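You operate a simulated robot arm through the tools that you are given. There is no shell and no other tool. Be economical: measure what you need, move in short steps, check, and stop when the job is done.

The job below is to be done with a simulated two-armed robot. You get a single attempt, and the scene is never put back.

Task
Wipe up the spill on the left end of the steel bench with the rag and put it back.

It is judged by the outcome, as a careful person would: the job done as asked, and still so three seconds after it is handed in. It fails if anything else is knocked over, pushed out of place, dropped, spilled or broken.

Robot
Two 7-joint arms with two-finger parallel grippers on one trunk, on a base that drives. Base frame: it is fixed to the floor where the robot stands at the start and does not move with it; the origin is under the middle of the robot, x ahead of it, y to its left, z up. Lengths are in m, angles in degrees, forces in N, time in s.
The left shoulder is at the start at [0.07, 0.134, 1.101], the right one opposite. Payload 1.57 kg a hand.
The TCP of each hand is the grasp point between the finger pads, 0.03 m short of the fingertips. In the tool frame z runs along the fingers and y along their closing line. The gripper opens to 0.08 m. The fingers are 0.017 m wide and 0.012 m thick; the gripper's body (0.04 by 0.082 m) begins 0.08 m behind the TCP.
Orientation is told as [roll, pitch, yaw] about the base's x, y, z axes, in that order, counted from this pose: with the fingers straight down and closing along the base's y, the tool's x points along the base's -x, its y along +y and its z along -z.

Tools
- The arms move only by the tool nudge_tool. It takes "left_increments", "right_increments" or both (then of equal length, played together; a hand with none holds still); each is a list that holds one entry, the list of rows, each a list of 7 numbers: the shift along the tool's x, y, z in m, then the turn, a rotation vector about the tool's x, y, z in degrees, then the gripper command, from -1 (fully open) to 1 (shut), values between in proportion. In form: [[[x, y, z, rx, ry, rz, fingers], ...]]. A call has 1 to 8 rows; each row shifts and turns the commanded pose from where the row before left it, along the tool's axes as they then stand. Rows are played at 5 a second. More than 0.05 m and 8.6 degrees between two rows, or a gripper value outside its range, and nothing of the call is played. Where a pose cannot be reached the arm comes as near as it can. A force on the tool above 40 N (or 10 N above the force at the start of the call, whichever is more), or a blocked arm, ends the call early, and 0.2 s more pass. Each finger travels about 0.153 m/s and halts on what it meets, pressing with about 29 N; the grip force reading is that of the motor and also rises with nothing between the fingers. The clock runs only during rows and for 0.2 s after the last one: add rows that do not move to give the fingers time. It gives the time, the measured TCP pose, the force on the tool (base axes), the opening and the grip force at its end, in the units of the frame above (readings bear some noise), with the torque about the TCP (base axes, N m) and any sound that the robot's microphone picked up.
- Cameras (640 x 400 px; columns grow to the right, rows downward): "scene" is now at [0.1213, 0.0471, 1.3159]; the picture's right is [0.49, -0.87, 0.00], its down [-0.65, -0.36, -0.67] and it looks along [0.58, 0.33, -0.74] (base axes); focal length 259 px, centre (320, 200). "left" rides on the left gripper at [0.072, 0.007, -0.122] in its tool frame; the picture's right is [-0.09, 1.00, 0.00], its down [-0.84, -0.08, -0.54] and it looks along [-0.54, -0.05, 0.84] (tool axes); focal length 238 px, centre (320, 200). "right" rides on the right gripper at [0.072, -0.006, -0.122] in its tool frame; the picture's right is [0.09, 1.00, 0.00], its down [-0.84, 0.08, -0.54] and it looks along [-0.54, 0.05, 0.84] (tool axes); focal length 238 px, centre (320, 200). There is no depth. A picture from a camera that has moved, and an enlarged one, comes with that camera's place and axes in the base frame and with its lens. The place of the scene camera against the robot may be out by one fixed shift of up to 0.012 m in any direction.
- grab_frame(camera): a new picture of that camera. No time passes.
- move_column(by): slides the trunk up (or, below 0, down) by that many m; the arms and the scene camera ride with it, the base frame stays. It gives what a move gives, with no picture.
- base_move(legs): drives the robot by 1 to 6 legs, each [ahead, left, turn to the left] in m, m and degrees, along the robot's own axes; the way and the turn of a leg run together, so that a leg with both is an arc; at most 1.5 m and 180 degrees a leg. The arms and the cameras ride along, it lands a little off, and it stops where it bumps. It gives what a move gives.
- aim_head(pan, tilt): turns the head with the scene camera to pan (to the left, within 86 degrees either way) and tilt (down, from -29 to 69), counted from straight ahead of the robot. It gives what a move gives.
- zoom(camera, box): a new picture of the part [left, top, right, bottom] of that camera's present view, enlarged. No time passes.
- hand_in(): hands the job in; it is judged then, once.

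Go step by step. Nothing tells you exact positions but the pictures and the camera data: compare them with the known pose of the tool, close in by small moves and look again before you grip or let go. The budget is 120 turns and 100 pictures, counting those below and the enlarged ones. Unless the task says otherwise, let go and move clear before handing in, and close with one line.

The tools are called after "Call:" by a JSON object that holds its "api" and its "payload". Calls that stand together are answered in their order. nudge_tool: Moves the arms, as the interface text tells. Its arguments: {"type":"object","properties":{"left_increments":{"type":"array"},"right_increments":{"type":"array"}},"required":[]} The other tools are called the same way: move_column (by) slides the trunk up or down; base_move (legs) drives the base; aim_head (pan, tilt) turns the head that bears the scene camera; grab_frame (camera) takes a picture; zoom (camera, box) takes an enlarged picture of a part of a camera's view; hand_in () hands the job in.

At the start:

```text
t: 0.0
left_tool_pos: [0.3122, 0.4102, 1.0422]
left_orientation: [0.1, 0.0, 0.0]
left_contact_force: [-0.9, -0.6, -0.1]
left_torque: [-0.01, 0.04, -0.02]
left_grip_width: 0.0798
left_grasp_force: 0.1
right_tool_pos: [0.3812, 0.078, 1.0496]
right_orientation: [0.0, 0.0, 0.0]
right_contact_force: [-0.9, 1.3, 0.1]
right_torque: [0.0, 0.0, -0.03]
right_grip_width: 0.0798
right_grasp_force: 0.1
trunk travel left (down, up): [-0.675, 0.265]
robot x, y, heading: [0.0017, 0.0006, -0.0]
head pan, tilt: [29.3, 48.0]
```

scene: 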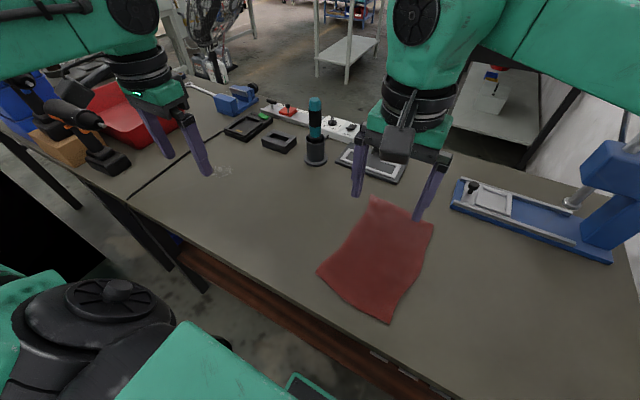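
right: 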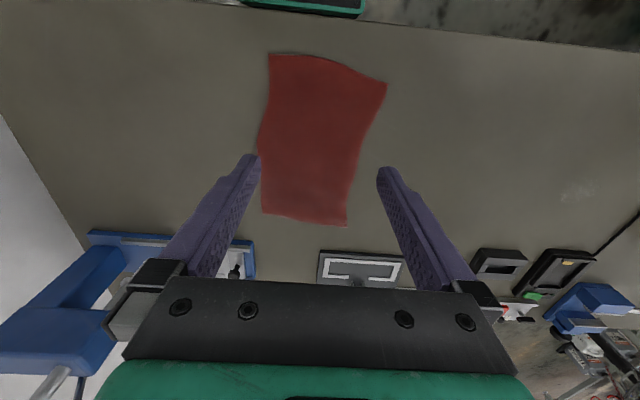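
left: 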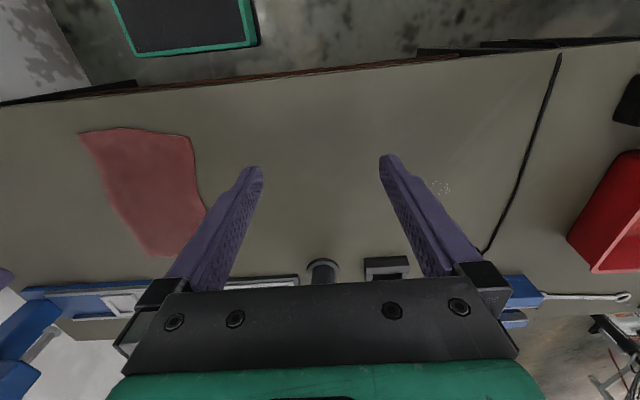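

I see a red rag on the bench in front of the robot and a faint mark near the seam at the left. I'll zoom in to confirm which is the spill and where it lies.

Call:
{"api": "zoom", "payload": {"camera": "scene", "box": [120, 100, 320, 225]}}

Call:
{"api": "zoom", "payload": {"camera": "left", "box": [380, 100, 540, 240]}}

Call:
{"api": "zoom", "payload": {"camera": "scene", "box": [300, 150, 480, 340]}}

```text
3.20 times, centred on (220, 162) of scene
camera zoom: at [0.1213, 0.0471, 1.3159], right [0.49, -0.87, 0.0], down [-0.65, -0.36, -0.67], along [0.58, 0.33, -0.74], focal length 828 px, centre (640, 320)
```

zoom: 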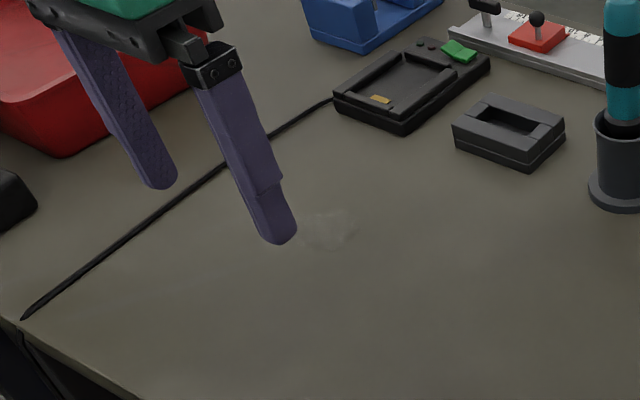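

```text
2.86 times, centred on (460, 170) of left
camera zoom: at [0.2381, 0.4169, 1.1648], right [0.09, 1.0, 0.0], down [0.84, -0.08, 0.54], along [0.54, -0.05, -0.84], focal length 681 px, centre (-80, 286)
```

zoom: 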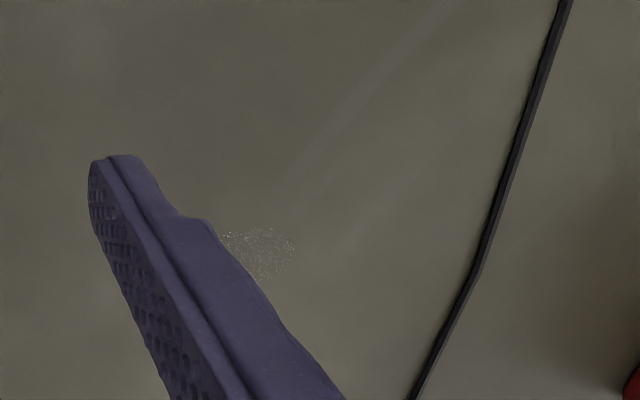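

```text
2.11 times, centred on (390, 245) of scene
camera zoom: at [0.1213, 0.0471, 1.3159], right [0.49, -0.87, 0.0], down [-0.65, -0.36, -0.67], along [0.58, 0.33, -0.74], focal length 545 px, centre (173, 105)
```

zoom: 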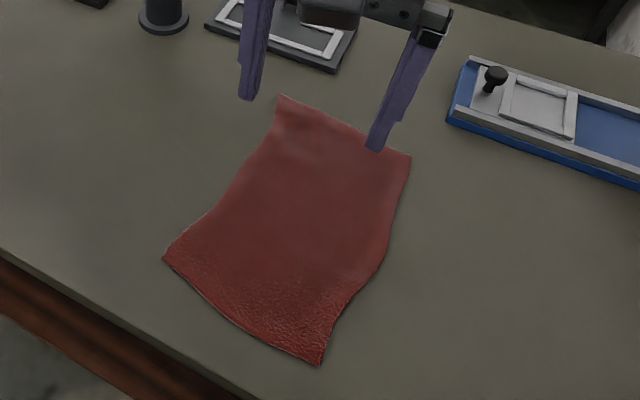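

The spill seems to be the faint patch around (0.53, 0.66, 0.71), and the rag spans about x 0.34–0.68 and y −0.02–0.18. The spill is out of reach from here, so I'll look around for room to drive and check the rest of the bench.

Call:
{"api": "aim_head", "payload": {"pan": 75, "tilt": 40}}

Call:
{"api": "grab_frame", "payload": {"camera": "scene"}}

Call:
{"api": "aim_head", "payload": {"pan": 0, "tilt": 55}}

Call:
{"api": "grab_frame", "payload": {"camera": "scene"}}

Call:
{"api": "zoom", "payload": {"camera": "right", "box": [220, 30, 430, 240]}}

```text
t: 1.1
left_tool_pos: [0.3115, 0.4105, 1.0427]
left_orientation: [0.1, -0.1, 0.0]
left_contact_force: [0.3, 0.3, 0.3]
left_torque: [-0.03, -0.01, 0.03]
left_grip_width: 0.08
left_grasp_force: 0.1
right_tool_pos: [0.3817, 0.0765, 1.0499]
right_orientation: [0.0, 0.0, 0.0]
right_contact_force: [0.2, 1.0, 0.5]
right_torque: [-0.03, -0.02, 0.01]
right_grip_width: 0.0798
right_grasp_force: 0.0
trunk travel left (down, up): [-0.675, 0.265]
robot x, y, heading: [0.0026, -0.0004, -0.1]
head pan, tilt: [75.0, 40.0]
```

```text
93 pictures are left
camera scene: at [0.0747, 0.0907, 1.3274], right [0.97, -0.26, 0.0], down [-0.17, -0.62, -0.77], along [0.2, 0.74, -0.64], focal length 259 px, centre (320, 200)
```

scene: 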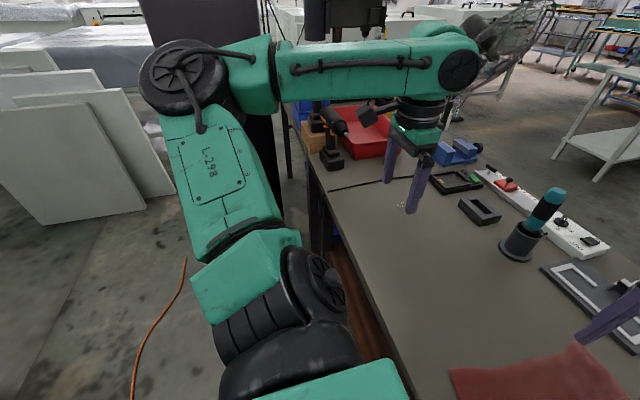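

```text
t: 2.6
left_tool_pos: [0.3115, 0.4105, 1.0414]
left_orientation: [0.1, 0.0, 0.0]
left_contact_force: [0.6, -0.3, -0.2]
left_torque: [0.01, -0.01, -0.05]
left_grip_width: 0.08
left_grasp_force: 0.1
right_tool_pos: [0.3818, 0.0776, 1.0495]
right_orientation: [0.1, 0.0, 0.0]
right_contact_force: [0.2, 0.4, -0.6]
right_torque: [0.03, -0.02, -0.04]
right_grip_width: 0.0801
right_grasp_force: 0.1
trunk travel left (down, up): [-0.675, 0.265]
robot x, y, heading: [-0.0003, 0.0007, 0.4]
head pan, tilt: [0.0, 55.0]
```

```text
92 pictures are left
camera scene: at [0.1247, 0.0087, 1.3067], right [0.0, -1.0, 0.0], down [-0.82, 0.0, -0.57], along [0.57, 0.0, -0.82], focal length 259 px, centre (320, 200)
```

scene: 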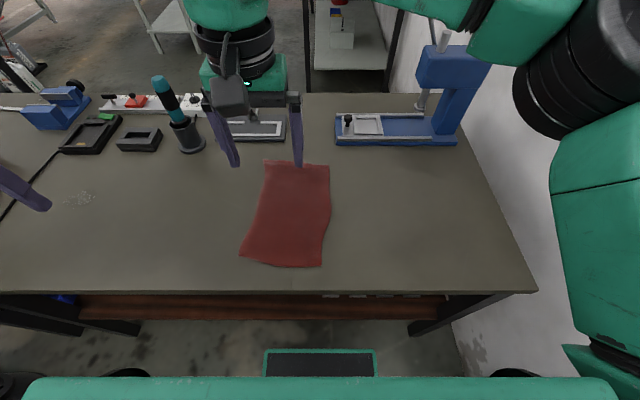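

```text
1.90 times, centred on (325, 135) of right
camera zoom: at [0.3083, 0.0701, 1.1712], right [-0.09, 1.0, 0.0], down [0.84, 0.08, 0.54], along [0.54, 0.05, -0.84], focal length 454 px, centre (310, 324)
```

zoom: 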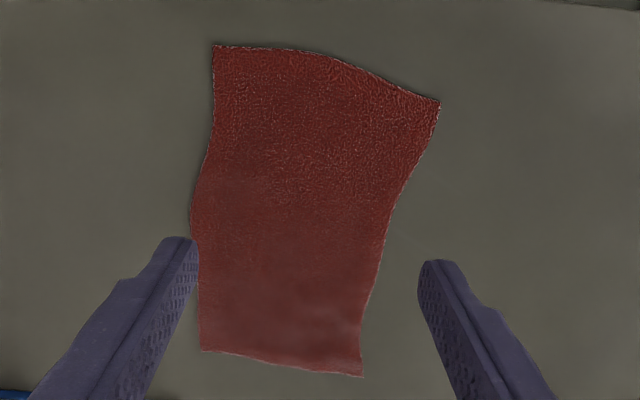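

The bench front edge is at about x 0.29, and the floor to the left is free. I'll move the right hand out of the way and bring the left hand over the middle of the rag, at around (0.50, 0.08).

Call:
{"api": "nudge_tool", "payload": {"left_increments": [[[0, 0, 0, 0, 0, 0, -1], [-0.027, -0.047, 0, 0, 0, 0, -1], [-0.027, -0.047, 0, 0, 0, 0, -1], [-0.027, -0.047, 0, 0, 0, 0, -1], [-0.027, -0.047, 0, 0, 0, 0, -1], [-0.027, -0.047, 0, 0, 0, 0, -1], [-0.027, -0.047, 0, 0, 0, 0, -1], [-0.027, -0.047, 0, 0, 0, 0, -1]]], "right_increments": [[[0, -0.047, 0, 0, 0, 0, -1], [0, -0.047, 0, 0, 0, 0, -1], [0, -0.047, 0, 0, 0, 0, -1], [0, -0.047, 0, 0, 0, 0, -1], [0, -0.047, 0, 0, 0, 0, -1], [0, -0.047, 0, 0, 0, 0, -1], [0, -0.047, 0, 0, 0, 0, -1], [0, 0, 0, 0, 0, 0, -1]]]}}

Call:
{"api": "grab_frame", "payload": {"camera": "scene"}}

Call:
{"api": "grab_frame", "payload": {"camera": "left"}}

```text
refused: row 2 steps farther than a row can; nothing moved
```

```text
90 pictures are left
camera scene: at [0.1247, 0.0087, 1.3067], right [0.0, -1.0, 0.0], down [-0.82, 0.0, -0.57], along [0.57, 0.0, -0.82], focal length 259 px, centre (320, 200)
```

scene: 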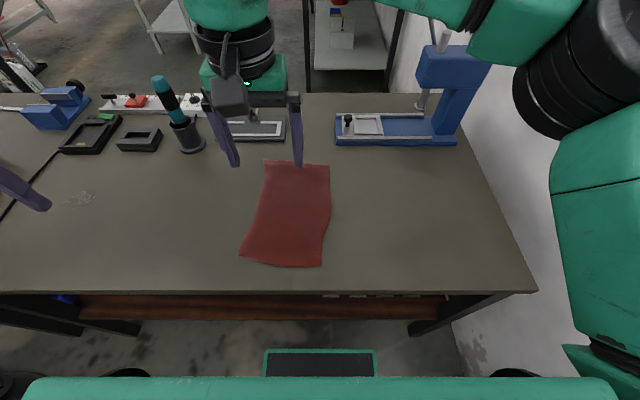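

```text
89 pictures are left
camera left: at [0.2381, 0.4169, 1.1648], right [0.09, 1.0, 0.0], down [0.84, -0.08, 0.54], along [0.54, -0.05, -0.84], focal length 238 px, centre (320, 200)
```

left: 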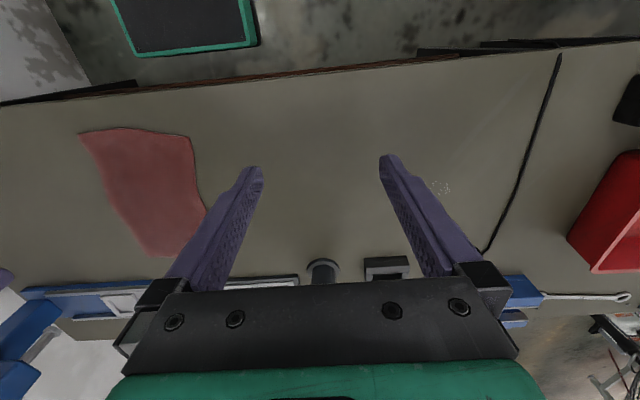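

Nothing moved because the combined step was too long. I'll repeat the move with smaller steps.

Call:
{"api": "nudge_tool", "payload": {"left_increments": [[[-0.024, -0.04, 0, 0, 0, 0, -1], [-0.024, -0.04, 0, 0, 0, 0, -1], [-0.024, -0.04, 0, 0, 0, 0, -1], [-0.024, -0.04, 0, 0, 0, 0, -1], [-0.024, -0.04, 0, 0, 0, 0, -1], [-0.024, -0.04, 0, 0, 0, 0, -1], [-0.024, -0.04, 0, 0, 0, 0, -1], [-0.022, -0.035, 0, 0, 0, 0, -1]]], "right_increments": [[[0.005, -0.035, 0, 0, 0, 0, -1], [0.005, -0.035, 0, 0, 0, 0, -1], [0.005, -0.035, 0, 0, 0, 0, -1], [0.005, -0.035, 0, 0, 0, 0, -1], [0.005, -0.035, 0, 0, 0, 0, -1], [0.005, -0.035, 0, 0, 0, 0, -1], [0, 0, 0, 0, 0, 0, -1], [0, 0, 0, 0, 0, 0, -1]]]}}

Call:
{"api": "grab_frame", "payload": {"camera": "left"}}

Call:
{"api": "grab_frame", "payload": {"camera": "scene"}}

```text
t: 4.4
left_tool_pos: [0.4879, 0.1107, 1.0378]
left_orientation: [0.1, -0.1, 0.2]
left_contact_force: [-1.2, 0.6, 0.3]
left_torque: [-0.02, 0.01, 0.01]
left_grip_width: 0.0802
left_grasp_force: 0.0
left hand out of reach, approached as far as the arm can: row 8
right_tool_pos: [0.3534, -0.1332, 1.0505]
right_orientation: [0.0, 0.0, 0.0]
right_contact_force: [-0.1, -0.3, 0.0]
right_torque: [-0.01, -0.04, 0.03]
right_grip_width: 0.08
right_grasp_force: 0.0
trunk travel left (down, up): [-0.675, 0.265]
robot x, y, heading: [-0.0013, 0.0012, 0.2]
head pan, tilt: [0.0, 55.0]
```

```text
88 pictures are left
camera left: at [0.4146, 0.1174, 1.1603], right [0.09, 1.0, 0.0], down [0.84, -0.08, 0.54], along [0.54, -0.05, -0.84], focal length 238 px, centre (320, 200)
```

left: 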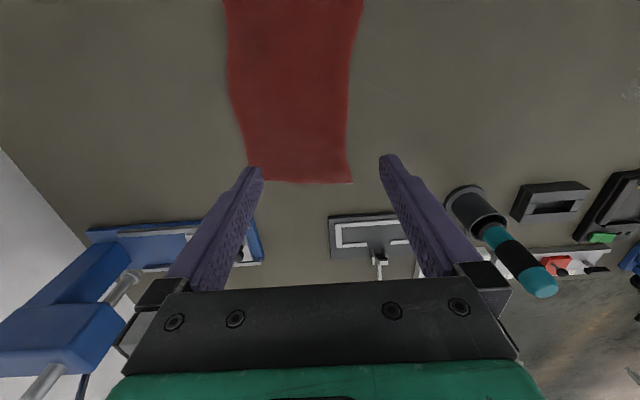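

```text
87 pictures are left
camera scene: at [0.1259, 0.0089, 1.3066], right [0.0, -1.0, 0.0], down [-0.82, 0.0, -0.57], along [0.57, 0.0, -0.82], focal length 259 px, centre (320, 200)
```

scene: 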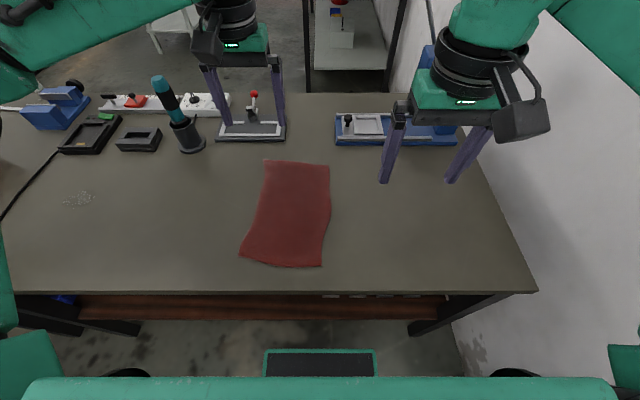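

The left hand is close to its reach limit at this height, which should ease lower down. I'll pull back slightly to x≈0.46 and descend over the rag's middle.

Call:
{"api": "nudge_tool", "payload": {"left_increments": [[[0.015, -0.004, 0.02, 0, 0, 0, -1], [0.015, -0.004, 0.04, 0, 0, 0, -1], [0, 0, 0.045, 0, 0, 0, -1], [0, 0, 0.045, 0, 0, 0, -1], [0, 0, 0.045, 0, 0, 0, -1], [0, 0, 0.03, 0, 0, 0, -1]]]}}

Call:
{"api": "grab_frame", "payload": {"camera": "left"}}

Call:
{"api": "grab_frame", "payload": {"camera": "scene"}}

```text
t: 5.8
left_tool_pos: [0.4447, 0.1154, 0.8209]
left_orientation: [0.1, -0.1, -0.1]
left_contact_force: [-0.1, -0.1, -0.3]
left_torque: [0.02, -0.03, 0.02]
left_grip_width: 0.08
left_grasp_force: 0.1
left hand out of reach, approached as far as the arm can: row 5, 6
right_tool_pos: [0.3507, -0.1332, 1.0506]
right_orientation: [0.1, -0.1, 0.0]
right_contact_force: [-0.2, -0.3, -0.9]
right_torque: [0.01, -0.03, -0.02]
right_grip_width: 0.0796
right_grasp_force: 0.0
trunk travel left (down, up): [-0.675, 0.265]
robot x, y, heading: [-0.0004, 0.0024, 0.1]
head pan, tilt: [0.0, 55.0]
```

```text
86 pictures are left
camera left: at [0.3717, 0.1224, 0.9428], right [0.09, 1.0, 0.0], down [0.84, -0.08, 0.54], along [0.54, -0.05, -0.84], focal length 238 px, centre (320, 200)
```

left: 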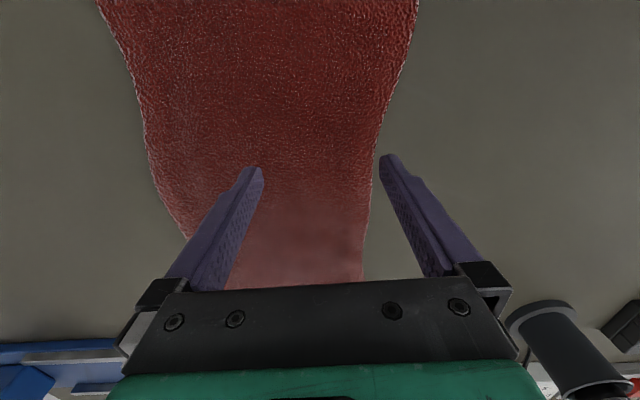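

```text
85 pictures are left
camera scene: at [0.1245, 0.0089, 1.3068], right [0.0, -1.0, 0.0], down [-0.82, 0.0, -0.57], along [0.57, 0.0, -0.82], focal length 259 px, centre (320, 200)
```

scene: 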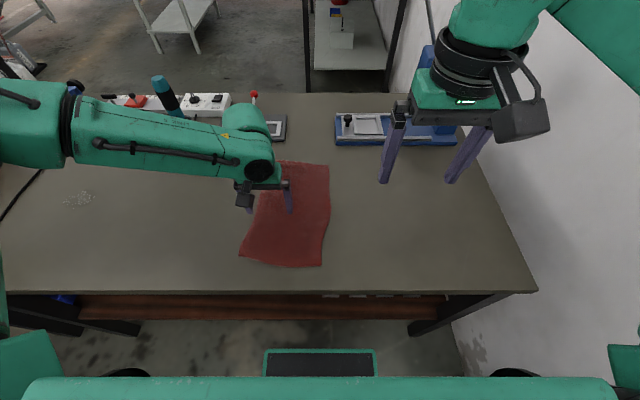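

The left arm folds awkwardly here because the rag is too far to its right. Before turning or shifting the base I need to know how close the wall is to the right arm, so I'll lift the left hand and look both ways.

Call:
{"api": "nudge_tool", "payload": {"left_increments": [[[0, 0.02, -0.045, 0, 0, 0, -1], [0.01, 0.02, -0.045, 0, 0, 0, -1], [0.01, 0.03, -0.04, 0, 0, 0, -1], [0.01, 0.04, -0.03, 0, 0, 0, -1], [0.02, 0.04, -0.02, 0, 0, 0, -1], [0.02, 0.04, -0.02, 0, 0, 0, -1]]]}}

Call:
{"api": "aim_head", "payload": {"pan": -80, "tilt": 40}}

Call:
{"api": "grab_frame", "payload": {"camera": "scene"}}

Call:
{"api": "aim_head", "payload": {"pan": 60, "tilt": 20}}

Call:
{"api": "grab_frame", "payload": {"camera": "scene"}}

```text
refused: row 2 steps farther than a row can; nothing moved
```

```text
t: 7.3
left_tool_pos: [0.4455, 0.1154, 0.8209]
left_orientation: [0.0, -0.1, 0.0]
left_contact_force: [-0.2, 0.4, 0.9]
left_torque: [0.02, 0.0, -0.02]
left_grip_width: 0.0799
left_grasp_force: 0.1
right_tool_pos: [0.351, -0.1324, 1.051]
right_orientation: [0.1, 0.0, 0.1]
right_contact_force: [-0.1, -0.6, 0.5]
right_torque: [-0.01, 0.05, 0.03]
right_grip_width: 0.0803
right_grasp_force: 0.0
trunk travel left (down, up): [-0.675, 0.265]
robot x, y, heading: [-0.0, 0.0006, -0.1]
head pan, tilt: [-80.0, 40.0]
```

```text
84 pictures are left
camera scene: at [0.0675, -0.0752, 1.3274], right [-0.98, -0.17, 0.0], down [-0.11, 0.63, -0.77], along [0.13, -0.75, -0.64], focal length 259 px, centre (320, 200)
```

scene: 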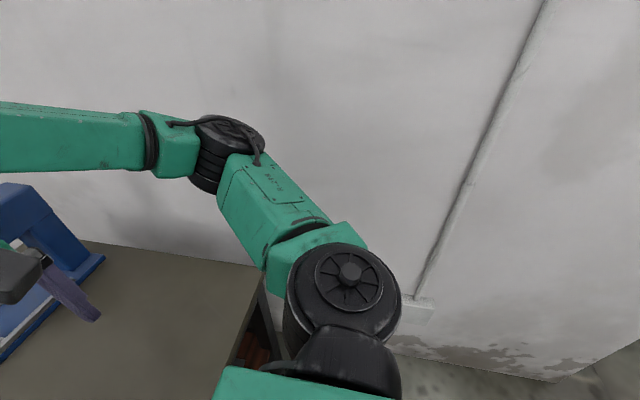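

```text
t: 9.6
left_tool_pos: [0.4459, 0.116, 0.8202]
left_orientation: [0.0, -0.1, 0.0]
left_contact_force: [0.5, -0.7, 0.1]
left_torque: [-0.03, -0.01, -0.02]
left_grip_width: 0.08
left_grasp_force: 0.1
right_tool_pos: [0.3503, -0.1328, 1.0502]
right_orientation: [0.1, 0.1, 0.0]
right_contact_force: [0.1, 0.4, -0.4]
right_torque: [-0.01, -0.02, 0.03]
right_grip_width: 0.08
right_grasp_force: 0.0
trunk travel left (down, up): [-0.675, 0.265]
robot x, y, heading: [0.0017, 0.0032, 0.2]
head pan, tilt: [60.0, 20.0]
```

```text
83 pictures are left
camera scene: at [0.0992, 0.0891, 1.3588], right [0.87, -0.5, 0.0], down [-0.17, -0.3, -0.94], along [0.47, 0.81, -0.34], focal length 259 px, centre (320, 200)
```

scene: 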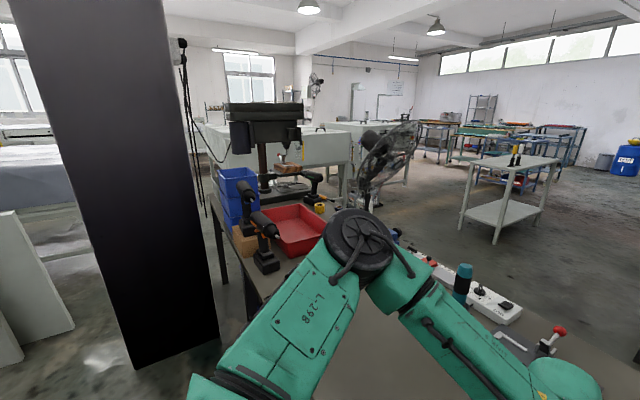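

The wall is at about y −0.6 with the right elbow close to it, and there's a pillar at y≈1.4. I'll put the left hand back in its nominal pose. Then I'll back up, shift left and turn right, which brings the rag into the left arm's good sector and keeps the right arm off the wall.

Call:
{"api": "nudge_tool", "payload": {"left_increments": [[[0, 0.02, -0.044, 0, 0, 0, -1], [0.01, 0.03, -0.036, 0, 0, 0, -1], [0.01, 0.03, -0.036, 0, 0, 0, -1], [0.015, 0.03, -0.034, 0, 0, 0, -1], [0.02, 0.03, -0.03, 0, 0, 0, -1], [0.02, 0.035, -0.02, 0, 0, 0, -1], [0.02, 0.04, -0.02, 0, 0, 0, -1], [0.02, 0.04, 0, 0, 0, 0, -1]]]}}

Call:
{"api": "base_move", "payload": {"legs": [[-0.08, 0, 0], [0, 0.15, 0], [0, 0, -40]]}}

Call:
{"api": "aim_head", "payload": {"pan": 35, "tilt": 50}}

Call:
{"api": "grab_frame", "payload": {"camera": "scene"}}

Call:
{"api": "grab_frame", "payload": {"camera": "left"}}

```text
t: 11.4
left_tool_pos: [0.3298, 0.3704, 1.0396]
left_orientation: [0.0, 0.2, -0.2]
left_contact_force: [-0.7, -0.1, 0.6]
left_torque: [-0.02, -0.06, 0.02]
left_grip_width: 0.0804
left_grasp_force: 0.0
right_tool_pos: [0.3508, -0.1327, 1.0508]
right_orientation: [0.0, -0.1, 0.0]
right_contact_force: [-0.3, 0.5, -0.1]
right_torque: [-0.01, -0.03, 0.0]
right_grip_width: 0.08
right_grasp_force: 0.1
trunk travel left (down, up): [-0.675, 0.265]
robot x, y, heading: [0.0025, -0.002, 0.2]
head pan, tilt: [60.0, 20.0]
```

```text
t: 15.3
left_tool_pos: [0.4118, 0.2198, 1.0403]
left_orientation: [0.0, 0.0, -40.2]
left_contact_force: [-0.1, 0.0, 0.7]
left_torque: [0.02, 0.0, -0.02]
left_grip_width: 0.0799
left_grasp_force: 0.0
right_tool_pos: [0.1025, -0.1783, 1.0511]
right_orientation: [0.1, 0.0, -40.2]
right_contact_force: [-0.9, 0.0, 0.4]
right_torque: [0.0, -0.03, -0.02]
right_grip_width: 0.08
right_grasp_force: 0.1
trunk travel left (down, up): [-0.675, 0.265]
robot x, y, heading: [-0.0791, 0.1496, -40.1]
head pan, tilt: [60.0, 20.0]
```

```text
t: 16.2
left_tool_pos: [0.4116, 0.2204, 1.0398]
left_orientation: [0.0, 0.0, -40.1]
left_contact_force: [-1.4, -1.2, -0.6]
left_torque: [0.02, -0.03, -0.07]
left_grip_width: 0.0799
left_grasp_force: 0.1
right_tool_pos: [0.1025, -0.1782, 1.0499]
right_orientation: [0.1, -0.1, -40.2]
right_contact_force: [-0.5, 0.5, -0.3]
right_torque: [-0.01, 0.0, 0.01]
right_grip_width: 0.0798
right_grasp_force: 0.0
trunk travel left (down, up): [-0.675, 0.265]
robot x, y, heading: [-0.077, 0.15, -40.4]
head pan, tilt: [35.0, 50.0]
```

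```text
82 pictures are left
camera scene: at [0.0375, 0.1191, 1.3133], right [-0.09, -1.0, 0.0], down [-0.76, 0.07, -0.64], along [0.64, -0.06, -0.77], focal length 259 px, centre (320, 200)
```

scene: 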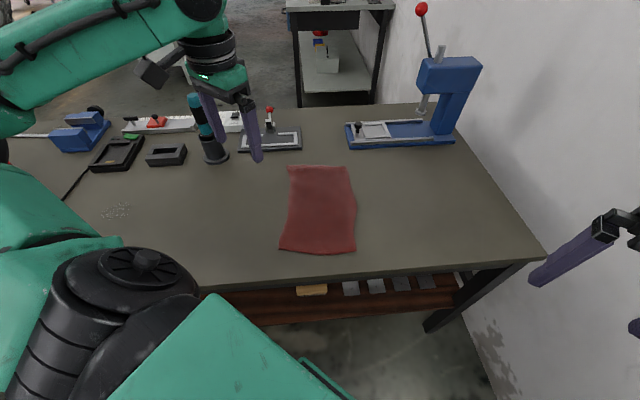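

```text
81 pictures are left
camera left: at [0.3594, 0.2712, 1.1629], right [0.71, 0.7, 0.0], down [0.59, -0.6, 0.54], along [0.38, -0.39, -0.84], focal length 238 px, centre (320, 200)
```

left: 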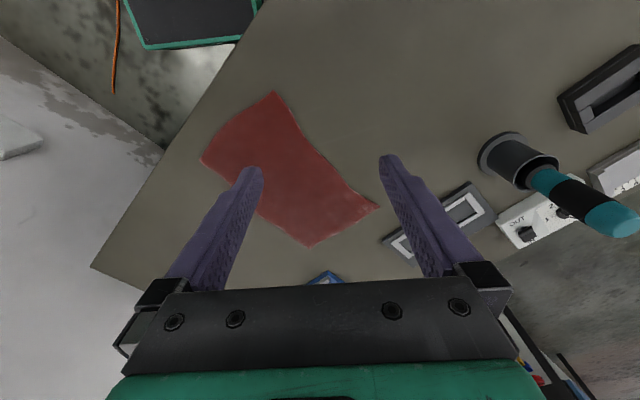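

The rag is now well within the left arm's sector, centred at about (0.485, 0.07), and the spill is at about (0.54, 0.67). I'll move over the rag centre and descend to z≈0.80.

Call:
{"api": "nudge_tool", "payload": {"left_increments": [[[-0.038, -0.017, 0.01, 0, 0, 0, -1], [-0.038, -0.017, 0.01, 0, 0, 0, -1], [-0.038, -0.017, 0.02, 0, 0, 0, -1], [-0.038, -0.017, 0.02, 0, 0, 0, -1], [0, 0, 0.045, 0, 0, 0, -1], [0, 0, 0.045, 0, 0, 0, -1], [0, 0, 0.045, 0, 0, 0, -1], [0, 0, 0.04, 0, 0, 0, -1]]]}}

Call:
{"api": "grab_frame", "payload": {"camera": "scene"}}

Call:
{"api": "grab_frame", "payload": {"camera": "left"}}

```text
t: 18.0
left_tool_pos: [0.485, 0.0695, 0.8036]
left_orientation: [-0.1, -0.1, -40.3]
left_contact_force: [0.4, -0.5, -0.1]
left_torque: [-0.02, 0.0, 0.02]
left_grip_width: 0.0801
left_grasp_force: 0.1
right_tool_pos: [0.1038, -0.1788, 1.0499]
right_orientation: [0.0, 0.0, -40.2]
right_contact_force: [0.9, 0.3, 0.9]
right_torque: [0.0, 0.03, 0.0]
right_grip_width: 0.0798
right_grasp_force: 0.1
trunk travel left (down, up): [-0.675, 0.265]
robot x, y, heading: [-0.0815, 0.1512, -40.3]
head pan, tilt: [35.0, 50.0]
```

```text
80 pictures are left
camera scene: at [0.0384, 0.1189, 1.3132], right [-0.09, -1.0, 0.0], down [-0.76, 0.07, -0.64], along [0.64, -0.06, -0.77], focal length 259 px, centre (320, 200)
```

scene: 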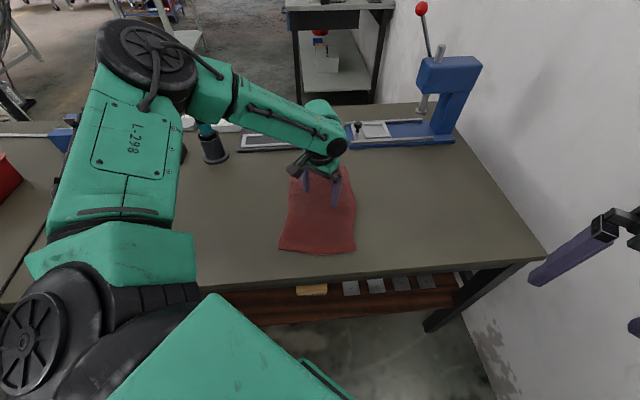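

```text
79 pictures are left
camera left: at [0.4327, 0.1206, 0.9266], right [0.71, 0.7, 0.0], down [0.59, -0.6, 0.54], along [0.38, -0.39, -0.84], focal length 238 px, centre (320, 200)
```

left: 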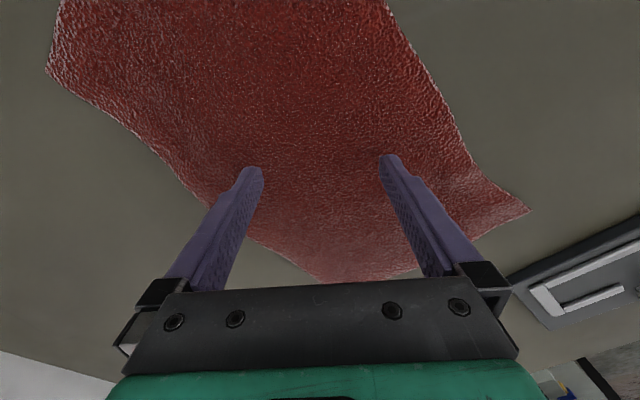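

The grip point is well inside the rag. I'll descend in small steps with the fingers half open until the tips touch.

Call:
{"api": "nudge_tool", "payload": {"left_increments": [[[0, 0, 0.015, 0, 0, 0, -0.2], [0, 0, 0.015, 0, 0, 0, -0.2], [0, 0, 0.01, 0, 0, 0, -0.2], [0, 0, 0.005, 0, 0, 0, -0.2], [0, 0, 0.005, 0, 0, 0, -0.2], [0, 0, 0, 0, 0, 0, -0.2]]]}}

Call:
{"api": "grab_frame", "payload": {"camera": "left"}}

```text
t: 18.5
left_tool_pos: [0.4859, 0.067, 0.7917]
left_orientation: [0.3, -0.9, -40.3]
left_contact_force: [-4.2, 2.6, 21.3]
left_torque: [0.04, 0.23, 0.0]
left_grip_width: 0.048
left_grasp_force: 0.0
right_tool_pos: [0.1001, -0.1782, 1.0532]
right_orientation: [0.1, -0.1, -40.2]
right_contact_force: [0.6, 0.3, -0.1]
right_torque: [0.0, 0.03, 0.01]
right_grip_width: 0.08
right_grasp_force: 0.0
trunk travel left (down, up): [-0.675, 0.265]
robot x, y, heading: [-0.0796, 0.1486, -40.1]
head pan, tilt: [35.0, 50.0]
stopped in row 2 (left hand): the force on the tool passed its limit (the readings are from after the stop); the commanded pose is now the measured one
```

```text
78 pictures are left
camera left: at [0.4316, 0.1194, 0.9142], right [0.71, 0.7, 0.0], down [0.58, -0.6, 0.56], along [0.39, -0.39, -0.83], focal length 238 px, centre (320, 200)
```

left: 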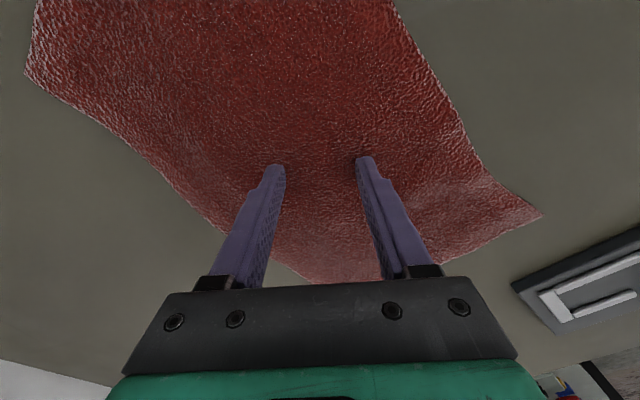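

Contact came at TCP z≈0.79, so the bench top is at about 0.757. With that height the spill is nearer (0.505, 0.63). I'll close the fingers now to gather the cloth.

Call:
{"api": "nudge_tool", "payload": {"left_increments": [[[0, 0, 0, 0, 0, 0, 0.4], [0, 0, 0, 0, 0, 0, 1], [0, 0, 0, 0, 0, 0, 1], [0, 0, 0, 0, 0, 0, 1]]]}}

Call:
{"api": "grab_frame", "payload": {"camera": "left"}}

```text
t: 19.5
left_tool_pos: [0.4851, 0.0666, 0.7931]
left_orientation: [0.2, -1.0, -40.4]
left_contact_force: [5.5, -3.9, 26.6]
left_torque: [-0.11, -0.08, -0.02]
left_grip_width: 0.0039
left_grasp_force: 24.6
right_tool_pos: [0.0989, -0.1779, 1.0507]
right_orientation: [0.2, -0.2, -40.2]
right_contact_force: [1.1, 0.9, 0.6]
right_torque: [-0.01, 0.01, 0.01]
right_grip_width: 0.0802
right_grasp_force: 0.1
trunk travel left (down, up): [-0.675, 0.265]
robot x, y, heading: [-0.0768, 0.1532, -40.1]
head pan, tilt: [35.0, 50.0]
```

```text
77 pictures are left
camera left: at [0.4315, 0.1187, 0.914], right [0.71, 0.7, 0.01], down [0.58, -0.6, 0.56], along [0.39, -0.39, -0.83], focal length 238 px, centre (320, 200)
```

left: 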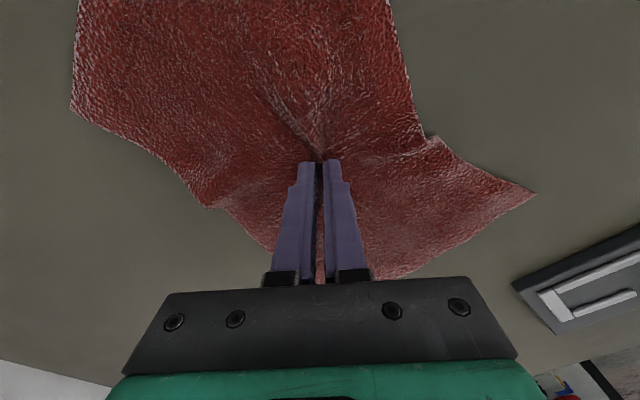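

The cloth is pinched with a 4 mm fold between the pads. Lifting it now.

Call:
{"api": "nudge_tool", "payload": {"left_increments": [[[0, 0, -0.02, 0, 0, 0, 1], [0, 0, -0.03, 0, 0, 0, 1], [0, 0, -0.04, 0, 0, 0, 1], [0, 0, -0.04, 0, 0, 0, 1], [0, 0, -0.04, 0, 0, 0, 1], [0, 0, -0.04, 0, 0, 0, 1], [0, 0, -0.04, 0, 0, 0, 1]]]}}

Call:
{"api": "grab_frame", "payload": {"camera": "left"}}

Call:
{"api": "grab_frame", "payload": {"camera": "scene"}}

```text
t: 21.1
left_tool_pos: [0.4839, 0.0694, 1.0394]
left_orientation: [0.3, -0.7, -40.3]
left_contact_force: [0.4, -0.1, -0.2]
left_torque: [0.01, -0.05, 0.04]
left_grip_width: 0.0037
left_grasp_force: 24.7
right_tool_pos: [0.102, -0.1782, 1.0498]
right_orientation: [0.0, 0.1, -40.2]
right_contact_force: [-0.9, -0.6, -0.3]
right_torque: [0.0, -0.02, 0.0]
right_grip_width: 0.0801
right_grasp_force: 0.0
trunk travel left (down, up): [-0.675, 0.265]
robot x, y, heading: [-0.078, 0.1495, -40.1]
head pan, tilt: [35.0, 50.0]
```

```text
76 pictures are left
camera left: at [0.4305, 0.1211, 1.1623], right [0.71, 0.7, 0.0], down [0.58, -0.6, 0.55], along [0.39, -0.39, -0.83], focal length 238 px, centre (320, 200)
```

left: 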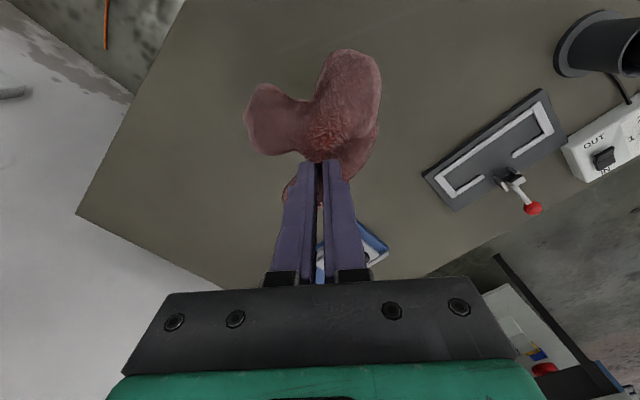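

```text
75 pictures are left
camera scene: at [0.0367, 0.1189, 1.3133], right [-0.09, -1.0, 0.0], down [-0.76, 0.07, -0.64], along [0.64, -0.06, -0.77], focal length 259 px, centre (320, 200)
```

scene: 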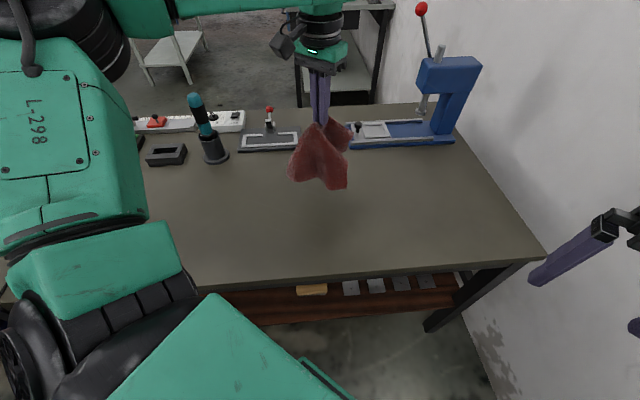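

The rag hangs cleanly from the gripper with its bottom well above the bench. I'll turn back, shift left and go a little ahead, to bring the spill into the left hand's sector.

Call:
{"api": "base_move", "payload": {"legs": [[0, 0, 40], [0, 0.22, 0], [0.06, 0, 0]]}}

Call:
{"api": "aim_head", "payload": {"pan": 20, "tilt": 55}}

Call:
{"api": "grab_frame", "payload": {"camera": "scene"}}

Call:
{"api": "grab_frame", "payload": {"camera": "left"}}

```text
t: 25.3
left_tool_pos: [0.4636, 0.6739, 1.0404]
left_orientation: [0.3, -0.7, -0.4]
left_contact_force: [-0.2, 0.0, -0.1]
left_torque: [0.03, -0.04, -0.06]
left_grip_width: 0.0033
left_grasp_force: 24.7
right_tool_pos: [0.3293, 0.2374, 1.0508]
right_orientation: [0.1, -0.2, -0.1]
right_contact_force: [0.5, 0.1, 0.6]
right_torque: [0.0, -0.01, -0.04]
right_grip_width: 0.08
right_grasp_force: 0.2
trunk travel left (down, up): [-0.675, 0.265]
robot x, y, heading: [-0.0207, 0.3726, -0.4]
head pan, tilt: [35.0, 50.0]
```

```text
t: 26.0
left_tool_pos: [0.4656, 0.6727, 1.0388]
left_orientation: [0.2, -0.6, -0.4]
left_contact_force: [0.0, 0.5, -1.1]
left_torque: [-0.02, 0.02, -0.1]
left_grip_width: 0.0034
left_grasp_force: 24.3
right_tool_pos: [0.3319, 0.239, 1.0507]
right_orientation: [0.1, 0.0, -0.2]
right_contact_force: [0.5, -0.1, 0.3]
right_torque: [0.02, -0.02, -0.03]
right_grip_width: 0.08
right_grasp_force: 0.0
trunk travel left (down, up): [-0.675, 0.265]
robot x, y, heading: [-0.0178, 0.3732, -0.3]
head pan, tilt: [20.0, 55.0]
```

```text
74 pictures are left
camera scene: at [0.1022, 0.4055, 1.3066], right [0.34, -0.94, 0.0], down [-0.77, -0.28, -0.57], along [0.54, 0.19, -0.82], focal length 259 px, centre (320, 200)
```

scene: 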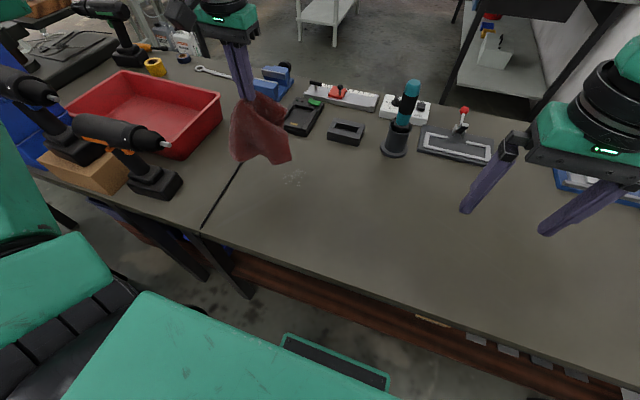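

```text
73 pictures are left
camera left: at [0.3916, 0.6797, 1.1611], right [0.1, 1.0, 0.0], down [0.83, -0.08, 0.55], along [0.55, -0.05, -0.84], focal length 238 px, centre (320, 200)
```

left: 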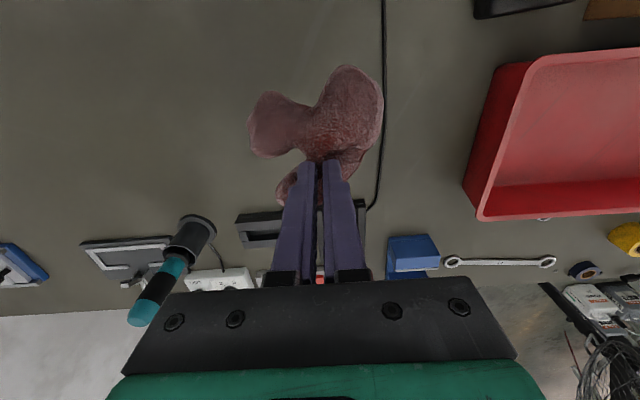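

The spill is visible just to the right of the rag. I'll zoom in to measure its extent.

Call:
{"api": "zoom", "payload": {"camera": "scene", "box": [200, 110, 380, 230]}}

```text
3.33 times, centred on (290, 170) of scene
camera zoom: at [0.1022, 0.4055, 1.3066], right [0.34, -0.94, 0.0], down [-0.77, -0.28, -0.57], along [0.54, 0.19, -0.82], focal length 863 px, centre (420, 300)
```

zoom: 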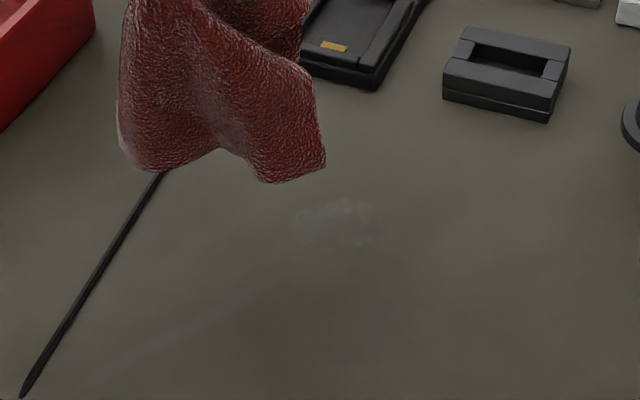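

The spill is about 7×6 cm, centred at about (0.515, 0.62), and the trays stand clear beyond x≈0.67. I'll move over it, slightly short, and lower the rag.

Call:
{"api": "nudge_tool", "payload": {"left_increments": [[[-0.015, -0.025, 0, 0, 0, 0, 1], [-0.01, -0.027, 0.01, 0, 0, 0, 1], [0, 0, 0.04, 0, 0, 0, 1], [0, 0, 0.04, 0, 0, 0, 1], [0, 0, 0.04, 0, 0, 0, 1], [0, 0, 0.04, 0, 0, 0, 1], [0, 0, 0.04, 0, 0, 0, 1], [0, 0, 0, 0, 0, 0, 1]]]}}

Call:
{"api": "grab_frame", "payload": {"camera": "left"}}

Call:
{"api": "zoom", "payload": {"camera": "scene", "box": [180, 90, 420, 240]}}

```text
t: 27.8
left_tool_pos: [0.4924, 0.6232, 0.8305]
left_orientation: [0.2, -0.7, -0.5]
left_contact_force: [0.2, -0.3, 0.6]
left_torque: [0.0, 0.02, -0.06]
left_grip_width: 0.0036
left_grasp_force: 24.4
right_tool_pos: [0.3314, 0.2372, 1.0515]
right_orientation: [0.1, 0.0, -0.2]
right_contact_force: [1.0, 0.8, -0.1]
right_torque: [0.01, 0.01, -0.01]
right_grip_width: 0.08
right_grasp_force: 0.1
trunk travel left (down, up): [-0.675, 0.265]
robot x, y, heading: [-0.0162, 0.3732, -0.2]
head pan, tilt: [20.0, 55.0]
```

```text
71 pictures are left
camera left: at [0.4169, 0.6292, 0.9521], right [0.1, 1.0, 0.0], down [0.83, -0.08, 0.55], along [0.55, -0.05, -0.83], focal length 238 px, centre (320, 200)
```

left: 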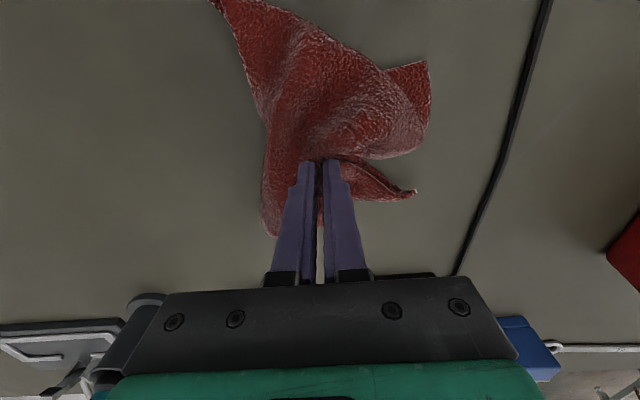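

```text
2.67 times, centred on (300, 165) of scene
camera zoom: at [0.1006, 0.4051, 1.3068], right [0.34, -0.94, 0.0], down [-0.77, -0.28, -0.57], along [0.54, 0.19, -0.82], focal length 690 px, centre (373, 293)
```

zoom: 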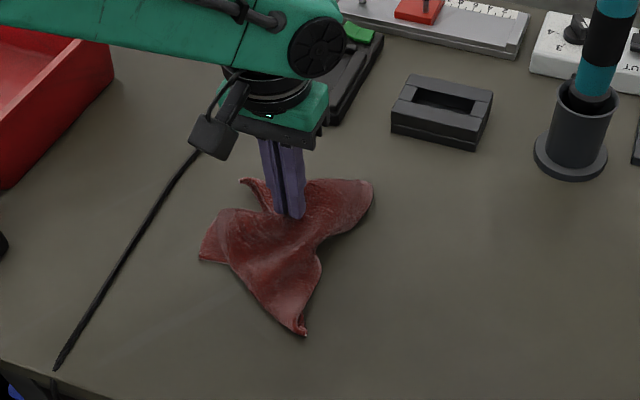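

The rag spreads nicely with clearance all round. I'll press down the rest of the way in small steps.

Call:
{"api": "nudge_tool", "payload": {"left_increments": [[[0, 0, 0.015, 0, 0, 0, 1], [0, 0, 0.01, 0, 0, 0, 1], [0, 0, 0.006, 0, 0, 0, 1], [0, 0, 0.004, 0, 0, 0, 1], [0, 0, 0.003, 0, 0, 0, 1], [0, 0, 0.002, 0, 0, 0, 1]]]}}

```text
t: 29.1
left_tool_pos: [0.494, 0.6208, 0.8015]
left_orientation: [0.3, -1.7, -0.4]
left_contact_force: [-9.4, 0.2, 26.6]
left_torque: [0.01, 0.19, -0.08]
left_grip_width: 0.0036
left_grasp_force: 24.3
right_tool_pos: [0.3276, 0.2379, 1.0512]
right_orientation: [0.1, -0.2, -0.1]
right_contact_force: [1.1, 0.5, 0.8]
right_torque: [0.0, 0.02, 0.0]
right_grip_width: 0.0799
right_grasp_force: 0.1
trunk travel left (down, up): [-0.675, 0.265]
robot x, y, heading: [-0.0165, 0.3707, -0.3]
head pan, tilt: [20.0, 55.0]
stopped in row 6 (left hand): the force on the tool passed its limit (the readings are from after the stop); the commanded pose is now the measured one
```

I'm in firm contact. I'll ease off 4 mm and wipe a raster pattern over the patch.

Call:
{"api": "nudge_tool", "payload": {"left_increments": [[[0, 0, -0.004, 0, 0, 0, 1], [0, 0.04, 0, 0, 0, 0, 1], [-0.03, 0, 0, 0, 0, 0, 1], [0, -0.04, 0, 0, 0, 0, 1], [0, -0.04, 0, 0, 0, 0, 1], [-0.03, 0, 0, 0, 0, 0, 1], [0, 0.04, 0, 0, 0, 0, 1], [0, 0.04, 0, 0, 0, 0, 1]]]}}

Call:
{"api": "zoom", "payload": {"camera": "scene", "box": [180, 90, 420, 240]}}

```text
t: 30.9
left_tool_pos: [0.5127, 0.6768, 0.8256]
left_orientation: [0.2, -1.2, -0.5]
left_contact_force: [-0.1, 0.5, 0.3]
left_torque: [-0.02, 0.01, -0.08]
left_grip_width: 0.0037
left_grasp_force: 24.1
left hand out of reach, approached as far as the arm can: row 3, 4, 5, 6
right_tool_pos: [0.3315, 0.2392, 1.0514]
right_orientation: [0.0, 0.0, -0.2]
right_contact_force: [-0.2, 0.1, -0.2]
right_torque: [0.01, -0.01, -0.01]
right_grip_width: 0.0799
right_grasp_force: 0.1
trunk travel left (down, up): [-0.675, 0.265]
robot x, y, heading: [-0.0173, 0.3696, -0.3]
head pan, tilt: [20.0, 55.0]
```

```text
2.67 times, centred on (300, 165) of scene
camera zoom: at [0.1011, 0.4063, 1.3067], right [0.34, -0.94, 0.0], down [-0.77, -0.28, -0.57], along [0.54, 0.19, -0.82], focal length 690 px, centre (373, 293)
```

zoom: 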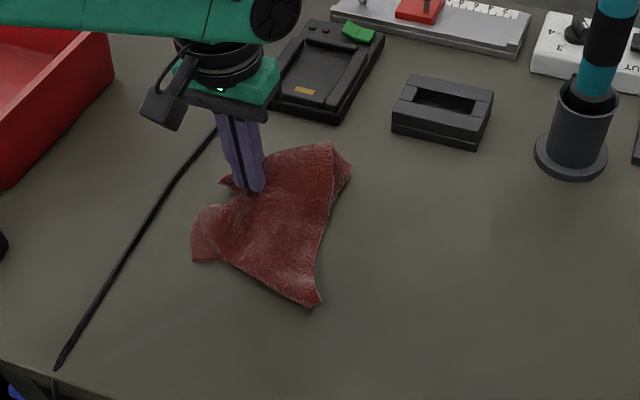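

The arm ran out of reach and rode up. I'll lift the rag, look at the patch, and bring the base a bit closer.

Call:
{"api": "nudge_tool", "payload": {"left_increments": [[[0.01, 0, -0.04, 0, 0, 0, 1], [0.01, 0, -0.04, 0, 0, 0, 1], [0.01, 0, -0.04, 0, 0, 0, 1], [0, 0, -0.04, 0, 0, 0, 1], [0, 0, -0.04, 0, 0, 0, 1]]]}}

Call:
{"api": "zoom", "payload": {"camera": "scene", "box": [200, 110, 380, 230]}}

Call:
{"api": "base_move", "payload": {"legs": [[0, 0.06, 0], [0.03, 0, 0]]}}

```text
t: 32.0
left_tool_pos: [0.4792, 0.6746, 1.0273]
left_orientation: [0.2, -1.3, -0.5]
left_contact_force: [-0.3, 0.8, 0.8]
left_torque: [0.02, -0.01, -0.06]
left_grip_width: 0.0039
left_grasp_force: 24.6
right_tool_pos: [0.3311, 0.2371, 1.0512]
right_orientation: [0.0, 0.0, -0.2]
right_contact_force: [-0.2, -0.6, 0.1]
right_torque: [-0.03, 0.02, 0.03]
right_grip_width: 0.0801
right_grasp_force: 0.0
trunk travel left (down, up): [-0.675, 0.265]
robot x, y, heading: [-0.0216, 0.3689, -0.2]
head pan, tilt: [20.0, 55.0]
```

```text
3.33 times, centred on (290, 170) of scene
camera zoom: at [0.1007, 0.4046, 1.3067], right [0.34, -0.94, 0.0], down [-0.77, -0.28, -0.57], along [0.54, 0.19, -0.82], focal length 863 px, centre (420, 300)
```

zoom: 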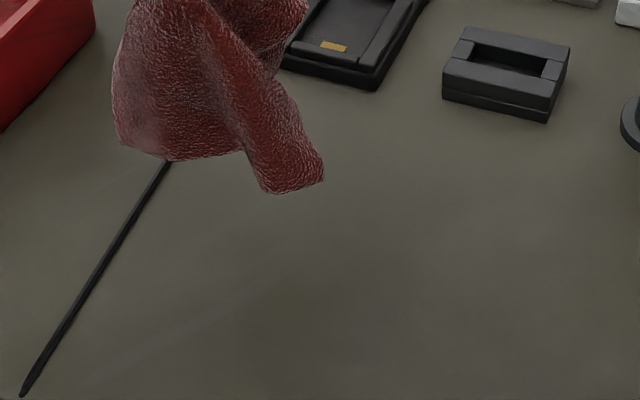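

```text
t: 33.5
left_tool_pos: [0.5069, 0.7335, 1.0291]
left_orientation: [0.2, -1.5, -0.4]
left_contact_force: [-0.5, 0.0, 0.4]
left_torque: [0.06, -0.01, -0.08]
left_grip_width: 0.0036
left_grasp_force: 24.3
right_tool_pos: [0.3583, 0.298, 1.0519]
right_orientation: [0.2, -0.2, -0.2]
right_contact_force: [-1.2, 0.2, 0.0]
right_torque: [-0.02, -0.03, 0.01]
right_grip_width: 0.08
right_grasp_force: 0.0
trunk travel left (down, up): [-0.675, 0.265]
robot x, y, heading: [0.0102, 0.43, -0.2]
head pan, tilt: [20.0, 55.0]
```

The patch seems gone. I'll check for residue from other views.

Call:
{"api": "zoom", "payload": {"camera": "scene", "box": [220, 110, 440, 260]}}

Call:
{"api": "grab_frame", "payload": {"camera": "left"}}

Call:
{"api": "grab_frame", "payload": {"camera": "right"}}

```text
2.67 times, centred on (330, 185) of scene
camera zoom: at [0.1269, 0.4632, 1.3073], right [0.34, -0.94, 0.0], down [-0.77, -0.28, -0.58], along [0.54, 0.2, -0.82], focal length 690 px, centre (293, 240)
```

zoom: 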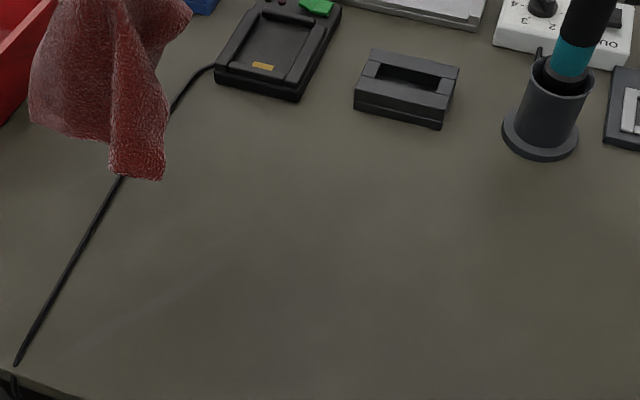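

```text
66 pictures are left
camera left: at [0.4305, 0.7397, 1.1496], right [0.1, 1.0, 0.01], down [0.82, -0.09, 0.56], along [0.56, -0.05, -0.83], focal length 238 px, centre (320, 200)
```

left: 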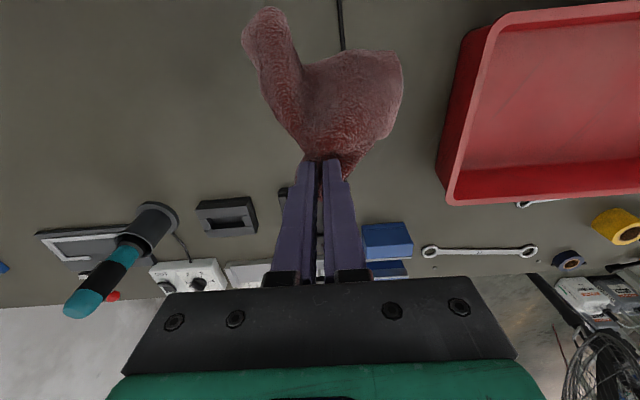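

```text
65 pictures are left
camera right: at [0.2841, 0.2898, 1.1727], right [-0.09, 1.0, 0.0], down [0.83, 0.07, 0.55], along [0.54, 0.05, -0.84], focal length 238 px, centre (320, 200)
```

right: 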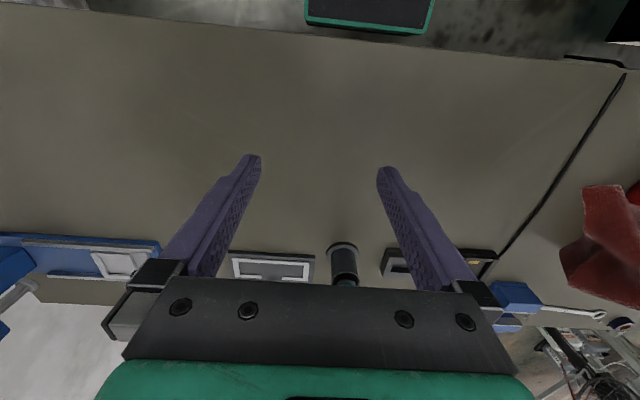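

Call:
{"api": "zoom", "payload": {"camera": "scene", "box": [280, 160, 370, 215]}}

Call:
{"api": "zoom", "payload": {"camera": "left", "box": [170, 20, 330, 180]}}

```text
7.11 times, centred on (325, 188) of scene
camera zoom: at [0.1269, 0.4632, 1.3073], right [0.34, -0.94, 0.0], down [-0.77, -0.28, -0.58], along [0.54, 0.2, -0.82], focal length 1840 px, centre (284, 289)
```

zoom: 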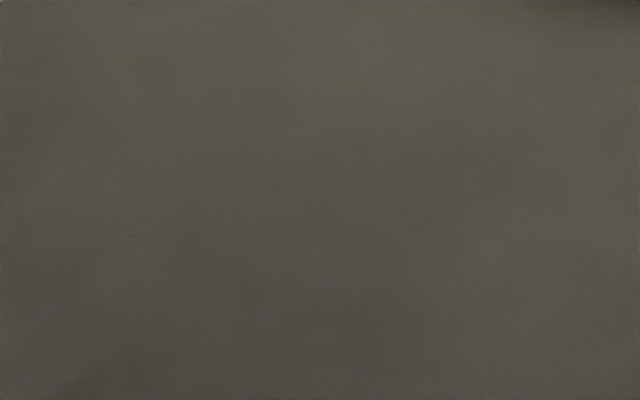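

```text
2.50 times, centred on (250, 100) of left
camera zoom: at [0.4305, 0.7397, 1.1496], right [0.1, 1.0, 0.01], down [0.82, -0.09, 0.56], along [0.56, -0.05, -0.83], focal length 596 px, centre (495, 450)
```

zoom: 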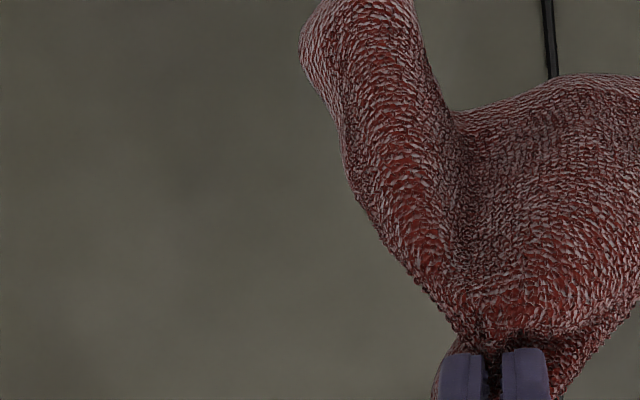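

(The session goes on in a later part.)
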